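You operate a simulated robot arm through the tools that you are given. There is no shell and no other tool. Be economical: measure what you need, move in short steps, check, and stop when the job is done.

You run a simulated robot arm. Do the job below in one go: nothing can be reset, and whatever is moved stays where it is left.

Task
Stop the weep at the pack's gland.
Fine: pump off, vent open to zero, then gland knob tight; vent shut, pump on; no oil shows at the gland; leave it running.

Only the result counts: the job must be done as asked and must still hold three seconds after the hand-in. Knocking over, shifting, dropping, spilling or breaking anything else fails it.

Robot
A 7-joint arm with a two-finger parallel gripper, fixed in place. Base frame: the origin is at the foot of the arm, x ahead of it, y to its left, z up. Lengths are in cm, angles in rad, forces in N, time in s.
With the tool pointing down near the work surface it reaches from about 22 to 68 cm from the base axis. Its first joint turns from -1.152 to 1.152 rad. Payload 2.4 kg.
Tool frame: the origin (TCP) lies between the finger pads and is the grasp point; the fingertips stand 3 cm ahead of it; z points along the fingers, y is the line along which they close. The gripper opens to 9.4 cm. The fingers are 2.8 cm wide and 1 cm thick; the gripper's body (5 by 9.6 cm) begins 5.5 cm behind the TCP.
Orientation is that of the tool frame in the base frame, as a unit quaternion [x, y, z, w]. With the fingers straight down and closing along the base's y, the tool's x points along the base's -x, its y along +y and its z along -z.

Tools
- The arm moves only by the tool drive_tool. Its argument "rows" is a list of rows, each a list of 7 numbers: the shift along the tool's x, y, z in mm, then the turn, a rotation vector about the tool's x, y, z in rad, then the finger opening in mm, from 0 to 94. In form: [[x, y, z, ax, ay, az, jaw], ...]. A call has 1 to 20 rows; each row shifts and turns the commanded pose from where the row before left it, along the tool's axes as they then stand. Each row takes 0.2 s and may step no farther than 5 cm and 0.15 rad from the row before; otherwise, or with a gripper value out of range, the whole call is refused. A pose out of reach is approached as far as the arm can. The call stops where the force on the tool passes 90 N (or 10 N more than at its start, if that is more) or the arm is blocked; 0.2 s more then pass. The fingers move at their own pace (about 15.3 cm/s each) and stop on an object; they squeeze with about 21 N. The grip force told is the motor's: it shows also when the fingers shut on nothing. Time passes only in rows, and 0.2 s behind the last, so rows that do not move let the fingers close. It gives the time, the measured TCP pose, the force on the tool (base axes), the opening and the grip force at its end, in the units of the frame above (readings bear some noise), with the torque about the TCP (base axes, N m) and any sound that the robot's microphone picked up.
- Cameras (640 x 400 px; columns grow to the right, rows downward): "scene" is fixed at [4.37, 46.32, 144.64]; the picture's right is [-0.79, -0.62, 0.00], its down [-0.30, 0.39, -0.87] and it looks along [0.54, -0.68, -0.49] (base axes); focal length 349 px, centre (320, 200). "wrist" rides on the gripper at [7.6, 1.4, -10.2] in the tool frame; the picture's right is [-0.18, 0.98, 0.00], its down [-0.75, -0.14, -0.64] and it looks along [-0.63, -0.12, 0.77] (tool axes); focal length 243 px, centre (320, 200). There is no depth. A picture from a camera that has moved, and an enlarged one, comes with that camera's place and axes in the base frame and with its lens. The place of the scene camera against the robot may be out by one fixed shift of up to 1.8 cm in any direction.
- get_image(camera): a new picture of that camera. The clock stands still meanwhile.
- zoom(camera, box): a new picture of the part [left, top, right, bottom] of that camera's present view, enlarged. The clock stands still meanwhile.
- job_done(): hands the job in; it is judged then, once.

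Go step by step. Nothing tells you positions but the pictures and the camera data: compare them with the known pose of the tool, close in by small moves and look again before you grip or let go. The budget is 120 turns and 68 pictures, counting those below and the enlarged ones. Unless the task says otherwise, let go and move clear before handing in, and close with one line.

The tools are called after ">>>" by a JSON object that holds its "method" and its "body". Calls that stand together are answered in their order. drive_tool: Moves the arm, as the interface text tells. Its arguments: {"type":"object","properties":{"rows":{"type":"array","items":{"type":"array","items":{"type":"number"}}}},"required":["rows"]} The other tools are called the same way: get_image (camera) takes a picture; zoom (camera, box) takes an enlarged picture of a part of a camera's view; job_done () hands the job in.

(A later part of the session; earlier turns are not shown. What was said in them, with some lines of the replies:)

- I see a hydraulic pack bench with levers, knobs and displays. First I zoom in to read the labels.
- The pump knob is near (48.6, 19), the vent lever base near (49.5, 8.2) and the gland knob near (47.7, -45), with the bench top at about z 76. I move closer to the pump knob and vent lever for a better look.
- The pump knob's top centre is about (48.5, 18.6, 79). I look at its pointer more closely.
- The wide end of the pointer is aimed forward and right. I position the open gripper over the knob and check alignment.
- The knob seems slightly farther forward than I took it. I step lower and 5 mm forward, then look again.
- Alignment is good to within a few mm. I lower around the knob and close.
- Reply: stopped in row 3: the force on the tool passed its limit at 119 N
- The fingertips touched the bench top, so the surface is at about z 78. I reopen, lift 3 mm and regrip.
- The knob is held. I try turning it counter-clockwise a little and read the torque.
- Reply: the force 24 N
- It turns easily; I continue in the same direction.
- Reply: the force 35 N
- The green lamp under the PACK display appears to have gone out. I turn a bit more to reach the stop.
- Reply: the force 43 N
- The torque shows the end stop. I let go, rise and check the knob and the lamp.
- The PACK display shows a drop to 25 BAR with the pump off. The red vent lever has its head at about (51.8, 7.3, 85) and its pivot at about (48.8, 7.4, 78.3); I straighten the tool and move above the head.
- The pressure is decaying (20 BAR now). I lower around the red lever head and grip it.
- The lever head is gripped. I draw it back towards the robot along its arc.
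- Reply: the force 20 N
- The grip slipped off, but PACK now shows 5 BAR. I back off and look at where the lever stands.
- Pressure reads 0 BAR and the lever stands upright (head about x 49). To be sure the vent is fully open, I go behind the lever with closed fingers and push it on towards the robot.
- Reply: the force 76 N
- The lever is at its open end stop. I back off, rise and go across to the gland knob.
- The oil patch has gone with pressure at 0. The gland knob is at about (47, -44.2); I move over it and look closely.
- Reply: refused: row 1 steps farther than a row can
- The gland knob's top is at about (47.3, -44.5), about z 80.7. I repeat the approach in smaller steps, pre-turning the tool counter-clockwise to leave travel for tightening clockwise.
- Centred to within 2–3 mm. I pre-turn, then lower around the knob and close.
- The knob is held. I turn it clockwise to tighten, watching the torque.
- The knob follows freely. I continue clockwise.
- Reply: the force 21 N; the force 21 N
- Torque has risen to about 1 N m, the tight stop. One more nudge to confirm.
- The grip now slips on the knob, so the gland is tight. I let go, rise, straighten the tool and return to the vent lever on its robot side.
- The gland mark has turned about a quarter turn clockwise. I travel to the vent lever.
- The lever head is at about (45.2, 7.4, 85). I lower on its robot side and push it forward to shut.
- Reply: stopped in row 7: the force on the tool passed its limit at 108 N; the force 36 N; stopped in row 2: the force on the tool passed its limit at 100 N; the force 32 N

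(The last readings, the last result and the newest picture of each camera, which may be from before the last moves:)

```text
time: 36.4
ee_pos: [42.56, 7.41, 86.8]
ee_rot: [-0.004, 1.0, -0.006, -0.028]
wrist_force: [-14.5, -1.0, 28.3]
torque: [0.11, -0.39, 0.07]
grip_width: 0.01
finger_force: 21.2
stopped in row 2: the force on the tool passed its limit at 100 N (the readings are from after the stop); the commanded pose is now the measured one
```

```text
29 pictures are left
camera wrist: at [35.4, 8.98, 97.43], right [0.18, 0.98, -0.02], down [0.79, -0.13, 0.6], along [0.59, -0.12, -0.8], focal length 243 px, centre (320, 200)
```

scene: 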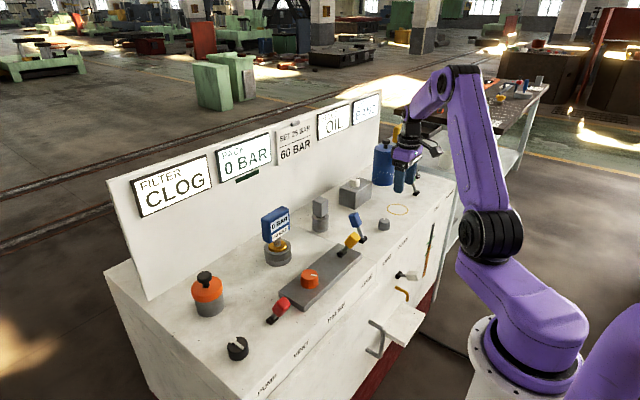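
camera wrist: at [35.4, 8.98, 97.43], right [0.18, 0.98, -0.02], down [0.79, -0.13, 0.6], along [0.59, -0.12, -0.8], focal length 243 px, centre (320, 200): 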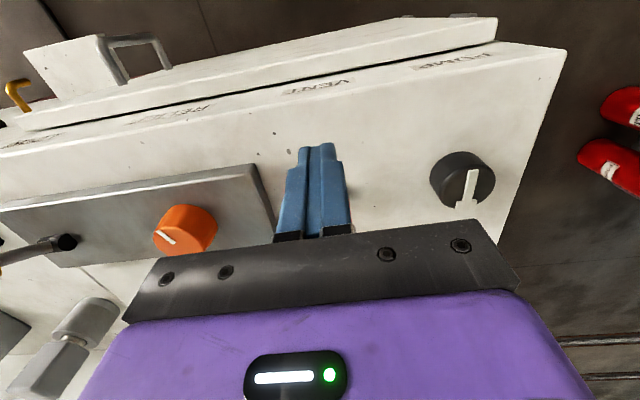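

The fingertips are pressing on the end of the tilted head rather than its side. I back off and look before going in lower.

>>> {"method": "drive_tool", "body": {"rows": [[20, 0, 0, 0, 0, 0, 0], [30, 0, -30, 0, 0, 0, 0], [0, 0, -40, 0, 0, 0, 0]]}}

>>> {"method": "get_image", "body": {"camera": "wrist"}}

>>> {"method": "zoom", "body": {"camera": "scene", "box": [220, 260, 340, 340]}}

```text
time: 37.2
ee_pos: [38.02, 7.41, 94.06]
ee_rot: [-0.002, 1.0, -0.004, -0.026]
wrist_force: [0.3, -0.6, 0.1]
torque: [0.01, 0.0, 0.01]
grip_width: 0.0
finger_force: 21.0
```

```text
28 pictures are left
camera wrist: at [30.92, 9.0, 104.73], right [0.18, 0.98, -0.02], down [0.79, -0.13, 0.6], along [0.59, -0.12, -0.8], focal length 243 px, centre (320, 200)
```

wrist: 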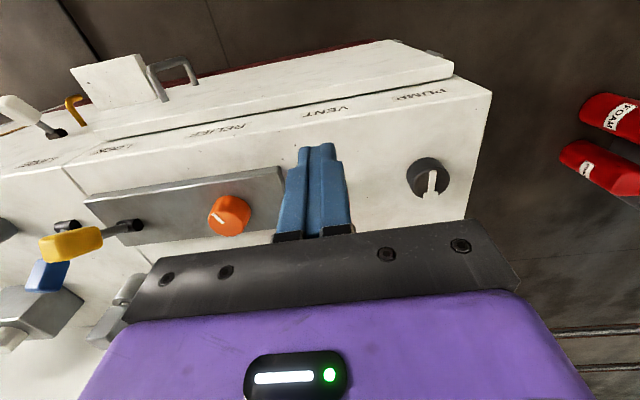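

```text
5.00 times, centred on (280, 300) of scene
camera zoom: at [4.37, 46.32, 144.64], right [-0.79, -0.62, 0.0], down [-0.3, 0.39, -0.87], along [0.54, -0.68, -0.49], focal length 1743 px, centre (520, -300)
```

zoom: 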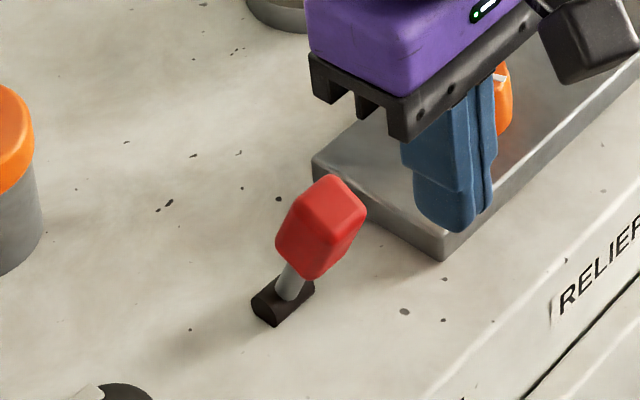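

The lever leans clearly to the robot. I fix the small tilt of the tool, go lower (tips at about z 81) and push forward on the lever's side.

>>> {"method": "drive_tool", "body": {"rows": [[0, 0, 0, 0, -0.052, 0, 0], [0, 0, 35, 0, 0, 0, 0], [0, 0, 35, 0, 0, 0, 0], [0, 0, 30, 0, 0, 0, 0]]}}

>>> {"method": "drive_tool", "body": {"rows": [[-10, 0, 0, 0, 0, 0, 0], [-10, 0, 0, 0, 0, 0, 0], [-10, 0, 0, 0, 0, 0, 0], [-10, 0, 0, 0, 0, 0, 0], [-10, 0, 0, 0, 0, 0, 0], [-10, 0, 0, 0, 0, 0, 0]]}}

```text
time: 38.2
ee_pos: [37.94, 7.14, 84.04]
ee_rot: [-0.002, 1.0, -0.003, -0.001]
wrist_force: [0.7, -0.9, 0.6]
torque: [0.01, -0.03, 0.06]
grip_width: 0.0
finger_force: 21.3
```

```text
time: 39.6
ee_pos: [44.16, 7.45, 84.0]
ee_rot: [-0.003, 1.0, -0.005, 0.0]
wrist_force: [-4.0, 0.6, 2.5]
torque: [-0.05, -0.16, -0.04]
grip_width: 0.02
finger_force: 20.8
```

>>> {"method": "drive_tool", "body": {"rows": [[-10, 0, 0, 0, 0, 0, 0], [-10, 0, 0, 0, 0, 0, 0], [-8, 0, 0, 0, 0, 0, 0], [-6, 0, 0, 0, 0, 0, 0], [-6, 0, 0, 0, 0, 0, 0]]}}

>>> {"method": "get_image", "body": {"camera": "wrist"}}

```text
time: 40.8
ee_pos: [47.84, 7.55, 83.87]
ee_rot: [-0.004, 1.0, -0.005, -0.003]
wrist_force: [-13.6, 3.7, 5.7]
torque: [-0.04, 0.34, 0.12]
grip_width: 0.0
finger_force: 20.9
```

```text
26 pictures are left
camera wrist: at [40.29, 8.96, 94.19], right [0.18, 0.98, -0.01], down [0.76, -0.13, 0.64], along [0.63, -0.12, -0.77], focal length 243 px, centre (320, 200)
```

wrist: 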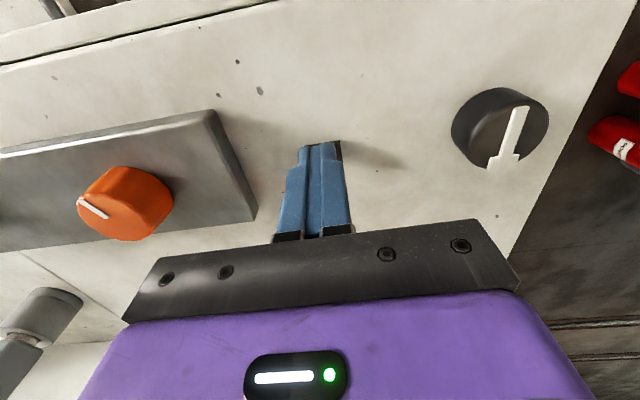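

>>> {"method": "drive_tool", "body": {"rows": [[-5, 0, 0, 0, 0, 0, 0], [-5, 0, 0, 0, 0, 0, 0], [-5, 0, 0, 0, 0, 0, 0]]}}

```text
time: 41.6
ee_pos: [48.34, 7.48, 83.89]
ee_rot: [-0.004, 1.0, -0.008, -0.018]
wrist_force: [-57.9, 10.4, 44.5]
torque: [1.08, 1.19, -0.27]
grip_width: 0.0
finger_force: 20.6
```

Force has risen as expected at the shut stop. I back off, rise and check the lever and displays.

>>> {"method": "drive_tool", "body": {"rows": [[25, 0, 0, 0, 0, 0, 0], [35, 0, -20, 0, 0, 0, 0], [0, 0, -45, 0, 0, 0, 30], [0, 0, -45, 0, 0, 0, 70]]}}

>>> {"method": "get_image", "body": {"camera": "wrist"}}

>>> {"method": "get_image", "body": {"camera": "scene"}}

```text
time: 42.6
ee_pos: [43.63, 7.72, 94.91]
ee_rot: [-0.003, 1.0, -0.004, -0.001]
wrist_force: [-1.2, 0.4, 0.5]
torque: [0.01, 0.0, 0.0]
grip_width: 7.02
finger_force: 0.0
```

```text
25 pictures are left
camera wrist: at [35.93, 9.08, 105.2], right [0.18, 0.98, -0.01], down [0.75, -0.13, 0.64], along [0.63, -0.12, -0.77], focal length 243 px, centre (320, 200)
```

wrist: 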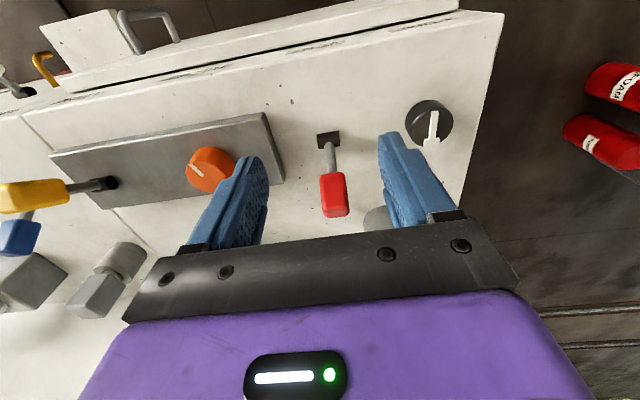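

```text
24 pictures are left
```

scene: 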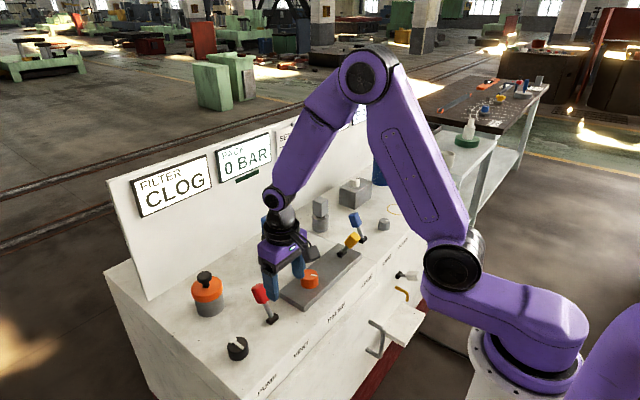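

The vent lever is back at its original shut position and PACK reads 0. Next I go to the pump knob.

>>> {"method": "drive_tool", "body": {"rows": [[-18, 36, 0, 0, 0, 0, 70], [-18, 36, 0, 0, 0, 0, 70], [-18, 36, 20, 0, 0, 0, 70], [0, 0, 40, 0, 0, 0, 70], [0, 0, 40, 0, 0, 0, 70]]}}

>>> {"method": "zoom", "body": {"camera": "wrist", "box": [200, 80, 440, 230]}}

```text
time: 43.8
ee_pos: [48.98, 18.48, 85.04]
ee_rot: [-0.003, 1.0, -0.004, 0.001]
wrist_force: [-0.6, 1.2, 0.2]
torque: [0.0, 0.01, 0.02]
grip_width: 7.0
finger_force: 0.0
```

```text
2.67 times, centred on (320, 155) of wrist
camera zoom: at [41.25, 19.91, 95.23], right [0.18, 0.98, -0.01], down [0.75, -0.13, 0.64], along [0.63, -0.12, -0.76], focal length 647 px, centre (320, 320)
```

zoom: 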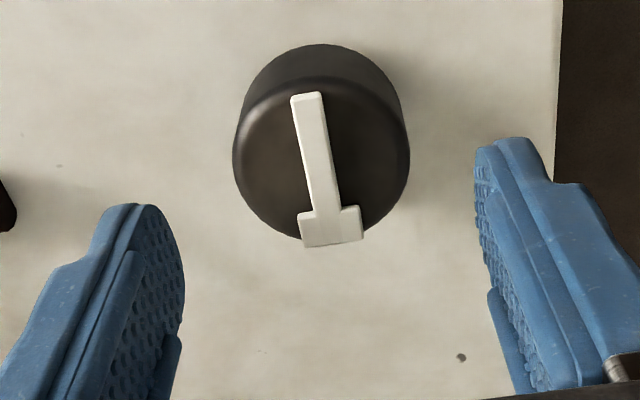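

Well aligned. I lower, grip and turn clockwise.

>>> {"method": "drive_tool", "body": {"rows": [[0, 0, 18, 0, 0, 0, 70], [0, 0, 17, 0, 0, 0, 70], [0, 0, 0, 0, 0, 0, 30], [0, 0, 0, 0, 0, 0, 30], [0, 0, 0, 0, 0, 0.1, 30], [0, 0, 0, 0, 0, 0.12, 30], [0, 0, 0, 0, 0, 0.12, 30], [0, 0, 0, 0, 0, 0.12, 30], [0, 0, 0, 0, 0, 0.12, 30]]}}

>>> {"method": "drive_tool", "body": {"rows": [[0, 0, 0, 0, 0, 0.1, 30], [0, 0, 0, 0, 0, 0.1, 30], [0, 0, 0, 0, 0, 0.1, 30]]}}

>>> {"method": "zoom", "body": {"camera": "wrist", "box": [200, 80, 440, 230]}}

>>> {"method": "zoom", "body": {"camera": "scene", "box": [120, 90, 380, 250]}}

```text
time: 45.8
ee_pos: [48.95, 18.32, 81.32]
ee_rot: [0.284, 0.959, -0.005, 0.001]
wrist_force: [-9.4, 15.3, 9.4]
torque: [1.48, 0.29, -0.02]
grip_width: 4.41
finger_force: 44.9
```

```text
time: 46.6
ee_pos: [48.6, 18.22, 81.36]
ee_rot: [0.424, 0.906, -0.006, 0.0]
wrist_force: [-19.4, 6.4, 10.4]
torque: [1.52, -0.04, 0.04]
grip_width: 4.41
finger_force: 45.0
```

```text
2.67 times, centred on (320, 155) of wrist
camera zoom: at [44.97, 25.1, 91.54], right [0.87, 0.49, -0.01], down [0.38, -0.66, 0.65], along [0.31, -0.57, -0.76], focal length 647 px, centre (320, 320)
```

zoom: 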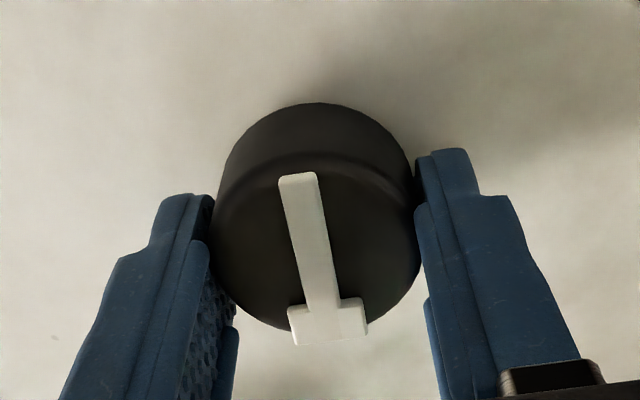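

```text
2.46 times, centred on (250, 170) of scene
camera zoom: at [4.31, 46.32, 144.64], right [-0.79, -0.62, 0.0], down [-0.3, 0.39, -0.87], along [0.54, -0.68, -0.49], focal length 858 px, centre (492, 274)
```

zoom: 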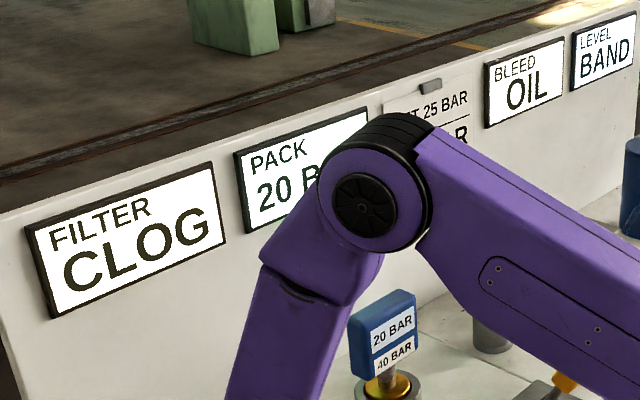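

The pump is on and pressure is building (20 BAR). I turn the last bit to the stop.

>>> {"method": "drive_tool", "body": {"rows": [[0, 0, 0, 0, 0, 0.1, 30], [0, 0, 0, 0, 0, 0.08, 30]]}}

```text
time: 47.2
ee_pos: [48.72, 18.2, 81.39]
ee_rot: [0.504, 0.864, -0.007, 0.002]
wrist_force: [-24.2, -2.2, 9.9]
torque: [0.47, -0.36, 0.81]
grip_width: 4.41
finger_force: 44.7
```

At the stop. I release, rise clear, straighten and move away so the gland can be seen.

>>> {"method": "drive_tool", "body": {"rows": [[0, 0, 0, 0, 0, 0, 70], [0, 0, 0, 0, 0, 0, 70], [0, 0, -40, 0, 0, 0, 70], [0, 0, -45, 0, 0, 0, 70], [0, 0, -45, 0, 0, -0.15, 70], [0, 0, -45, 0, 0, -0.15, 70], [0, 0, -45, 0, 0, -0.15, 70], [0, 0, -45, 0, 0, -0.15, 70], [0, 0, 0, 0, 0, -0.15, 70], [0, 0, 0, 0, 0, -0.15, 70], [0, 0, 0, 0, 0, -0.15, 70], [30, 0, 0, 0, 0, 0, 70], [30, 0, 0, 0, 0, 0, 70]]}}

>>> {"method": "get_image", "body": {"camera": "scene"}}

>>> {"method": "zoom", "body": {"camera": "scene", "box": [330, 180, 430, 250]}}

>>> {"method": "get_image", "body": {"camera": "wrist"}}

```text
time: 50.0
ee_pos: [42.74, 18.52, 107.87]
ee_rot: [0.002, 1.0, -0.004, 0.001]
wrist_force: [0.1, -0.2, 0.0]
torque: [0.0, 0.0, 0.01]
grip_width: 6.99
finger_force: 0.1
```

```text
20 pictures are left
```

scene: 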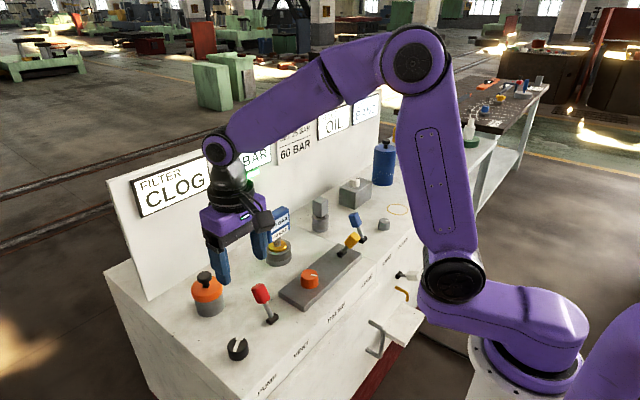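

```text
5.71 times, centred on (380, 215) of scene
camera zoom: at [4.37, 46.32, 144.64], right [-0.79, -0.62, 0.0], down [-0.3, 0.39, -0.87], along [0.54, -0.68, -0.49], focal length 1992 px, centre (-23, 114)
```

zoom: 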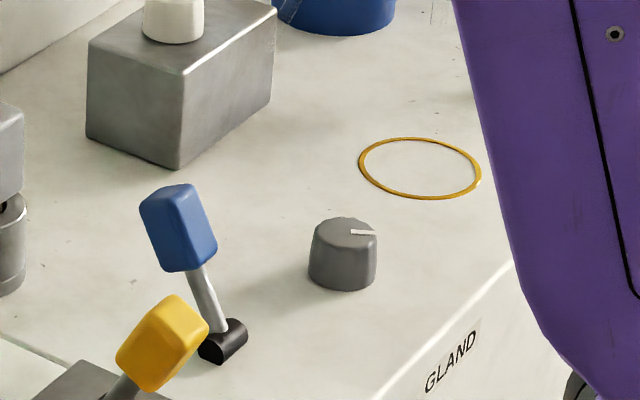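

```text
18 pictures are left
camera wrist: at [35.09, 20.06, 118.1], right [0.19, 0.98, -0.01], down [0.75, -0.14, 0.64], along [0.63, -0.13, -0.77], focal length 243 px, centre (320, 200)
```

wrist: 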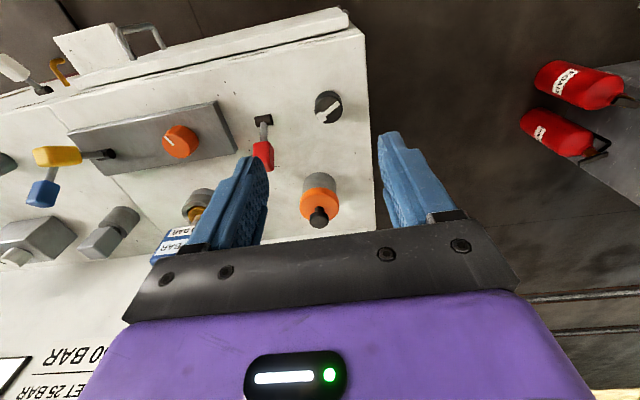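

No oil at the gland so far. I wait a few seconds while returning towards the start pose, then check pressure and gland again.

>>> {"method": "drive_tool", "body": {"rows": [[0, -45, -10, 0, 0, 0, 70], [0, -45, -10, 0, 0, 0, 70], [0, -45, -10, 0, 0, 0, 70], [0, -45, -10, 0, 0, 0, 70], [0, -45, -10, 0, 0, 0, 70], [0, -45, -10, 0, 0, 0, 70], [0, -45, 0, 0, 0, 0, 70], [0, 0, 0, 0, 0, 0, 70], [0, 0, 0, 0, 0, 0, 70], [0, 0, 0, 0, 0, 0, 70], [0, 0, 0, 0, 0, 0, 70], [0, 0, 0, 0, 0, 0, 70], [0, 0, 0, 0, 0, 0, 70], [0, 0, 0, 0, 0, 0, 70], [0, 0, 0, 0, 0, 0, 70], [0, 0, 0, 0, 0, 0, 70], [0, 0, 0, 0, 0, 0, 70], [0, 0, 0, 0, 0, 0, 70], [0, 0, 0, 0, 0, 0, 70], [0, 0, 0, 0, 0, 0, 70]]}}

>>> {"method": "get_image", "body": {"camera": "scene"}}

>>> {"method": "zoom", "body": {"camera": "scene", "box": [330, 180, 430, 250]}}

>>> {"method": "zoom", "body": {"camera": "scene", "box": [120, 90, 380, 250]}}

```text
time: 54.2
ee_pos: [42.75, -13.28, 114.24]
ee_rot: [0.002, 1.0, -0.005, 0.001]
wrist_force: [-0.1, -0.6, -0.9]
torque: [0.02, -0.01, 0.0]
grip_width: 7.02
finger_force: 0.0
```

```text
17 pictures are left
```

scene: 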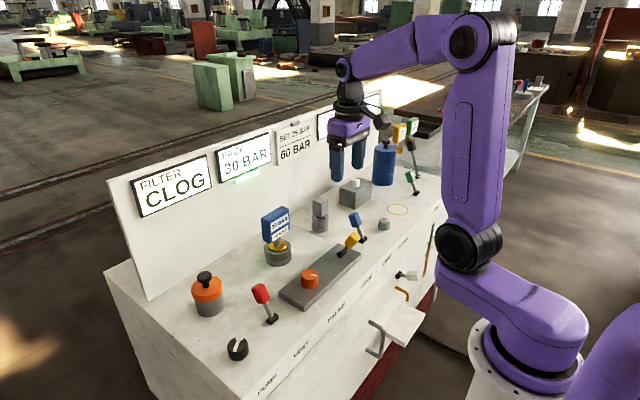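

```text
5.71 times, centred on (380, 215) of scene
camera zoom: at [4.37, 46.32, 144.64], right [-0.79, -0.62, 0.0], down [-0.3, 0.39, -0.87], along [0.54, -0.68, -0.49], focal length 1992 px, centre (-23, 114)
```

zoom: 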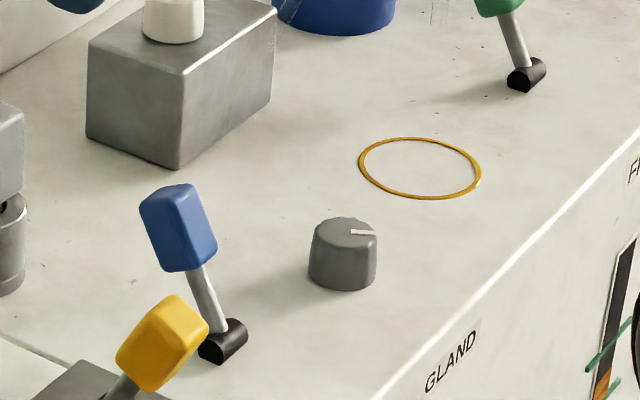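

```text
2.46 times, centred on (250, 170) of scene
camera zoom: at [4.37, 46.32, 144.64], right [-0.79, -0.62, 0.0], down [-0.3, 0.39, -0.87], along [0.54, -0.68, -0.49], focal length 858 px, centre (492, 274)
```

zoom: 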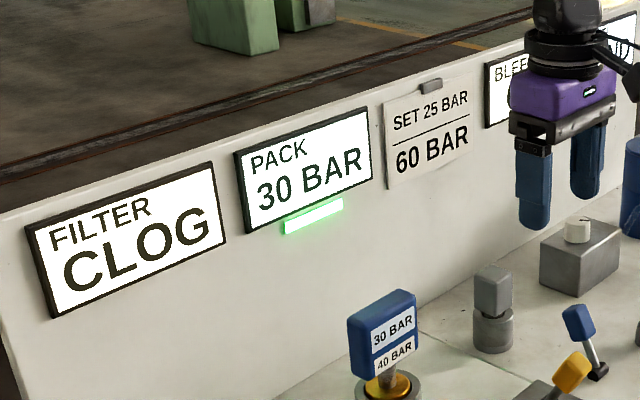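

The pack is back at 30 BAR with its green lamp lit and the vent shut. The gland is dry and the arm is clear, so I hand in.

>>> {"method": "job_done", "body": {}}

```text
The job is handed in.
```

The gland knob was tightened to its stop with the pump off and the pack vented to zero; the pack is now running again at 30 BAR with the vent shut and no oil showing at the gland.
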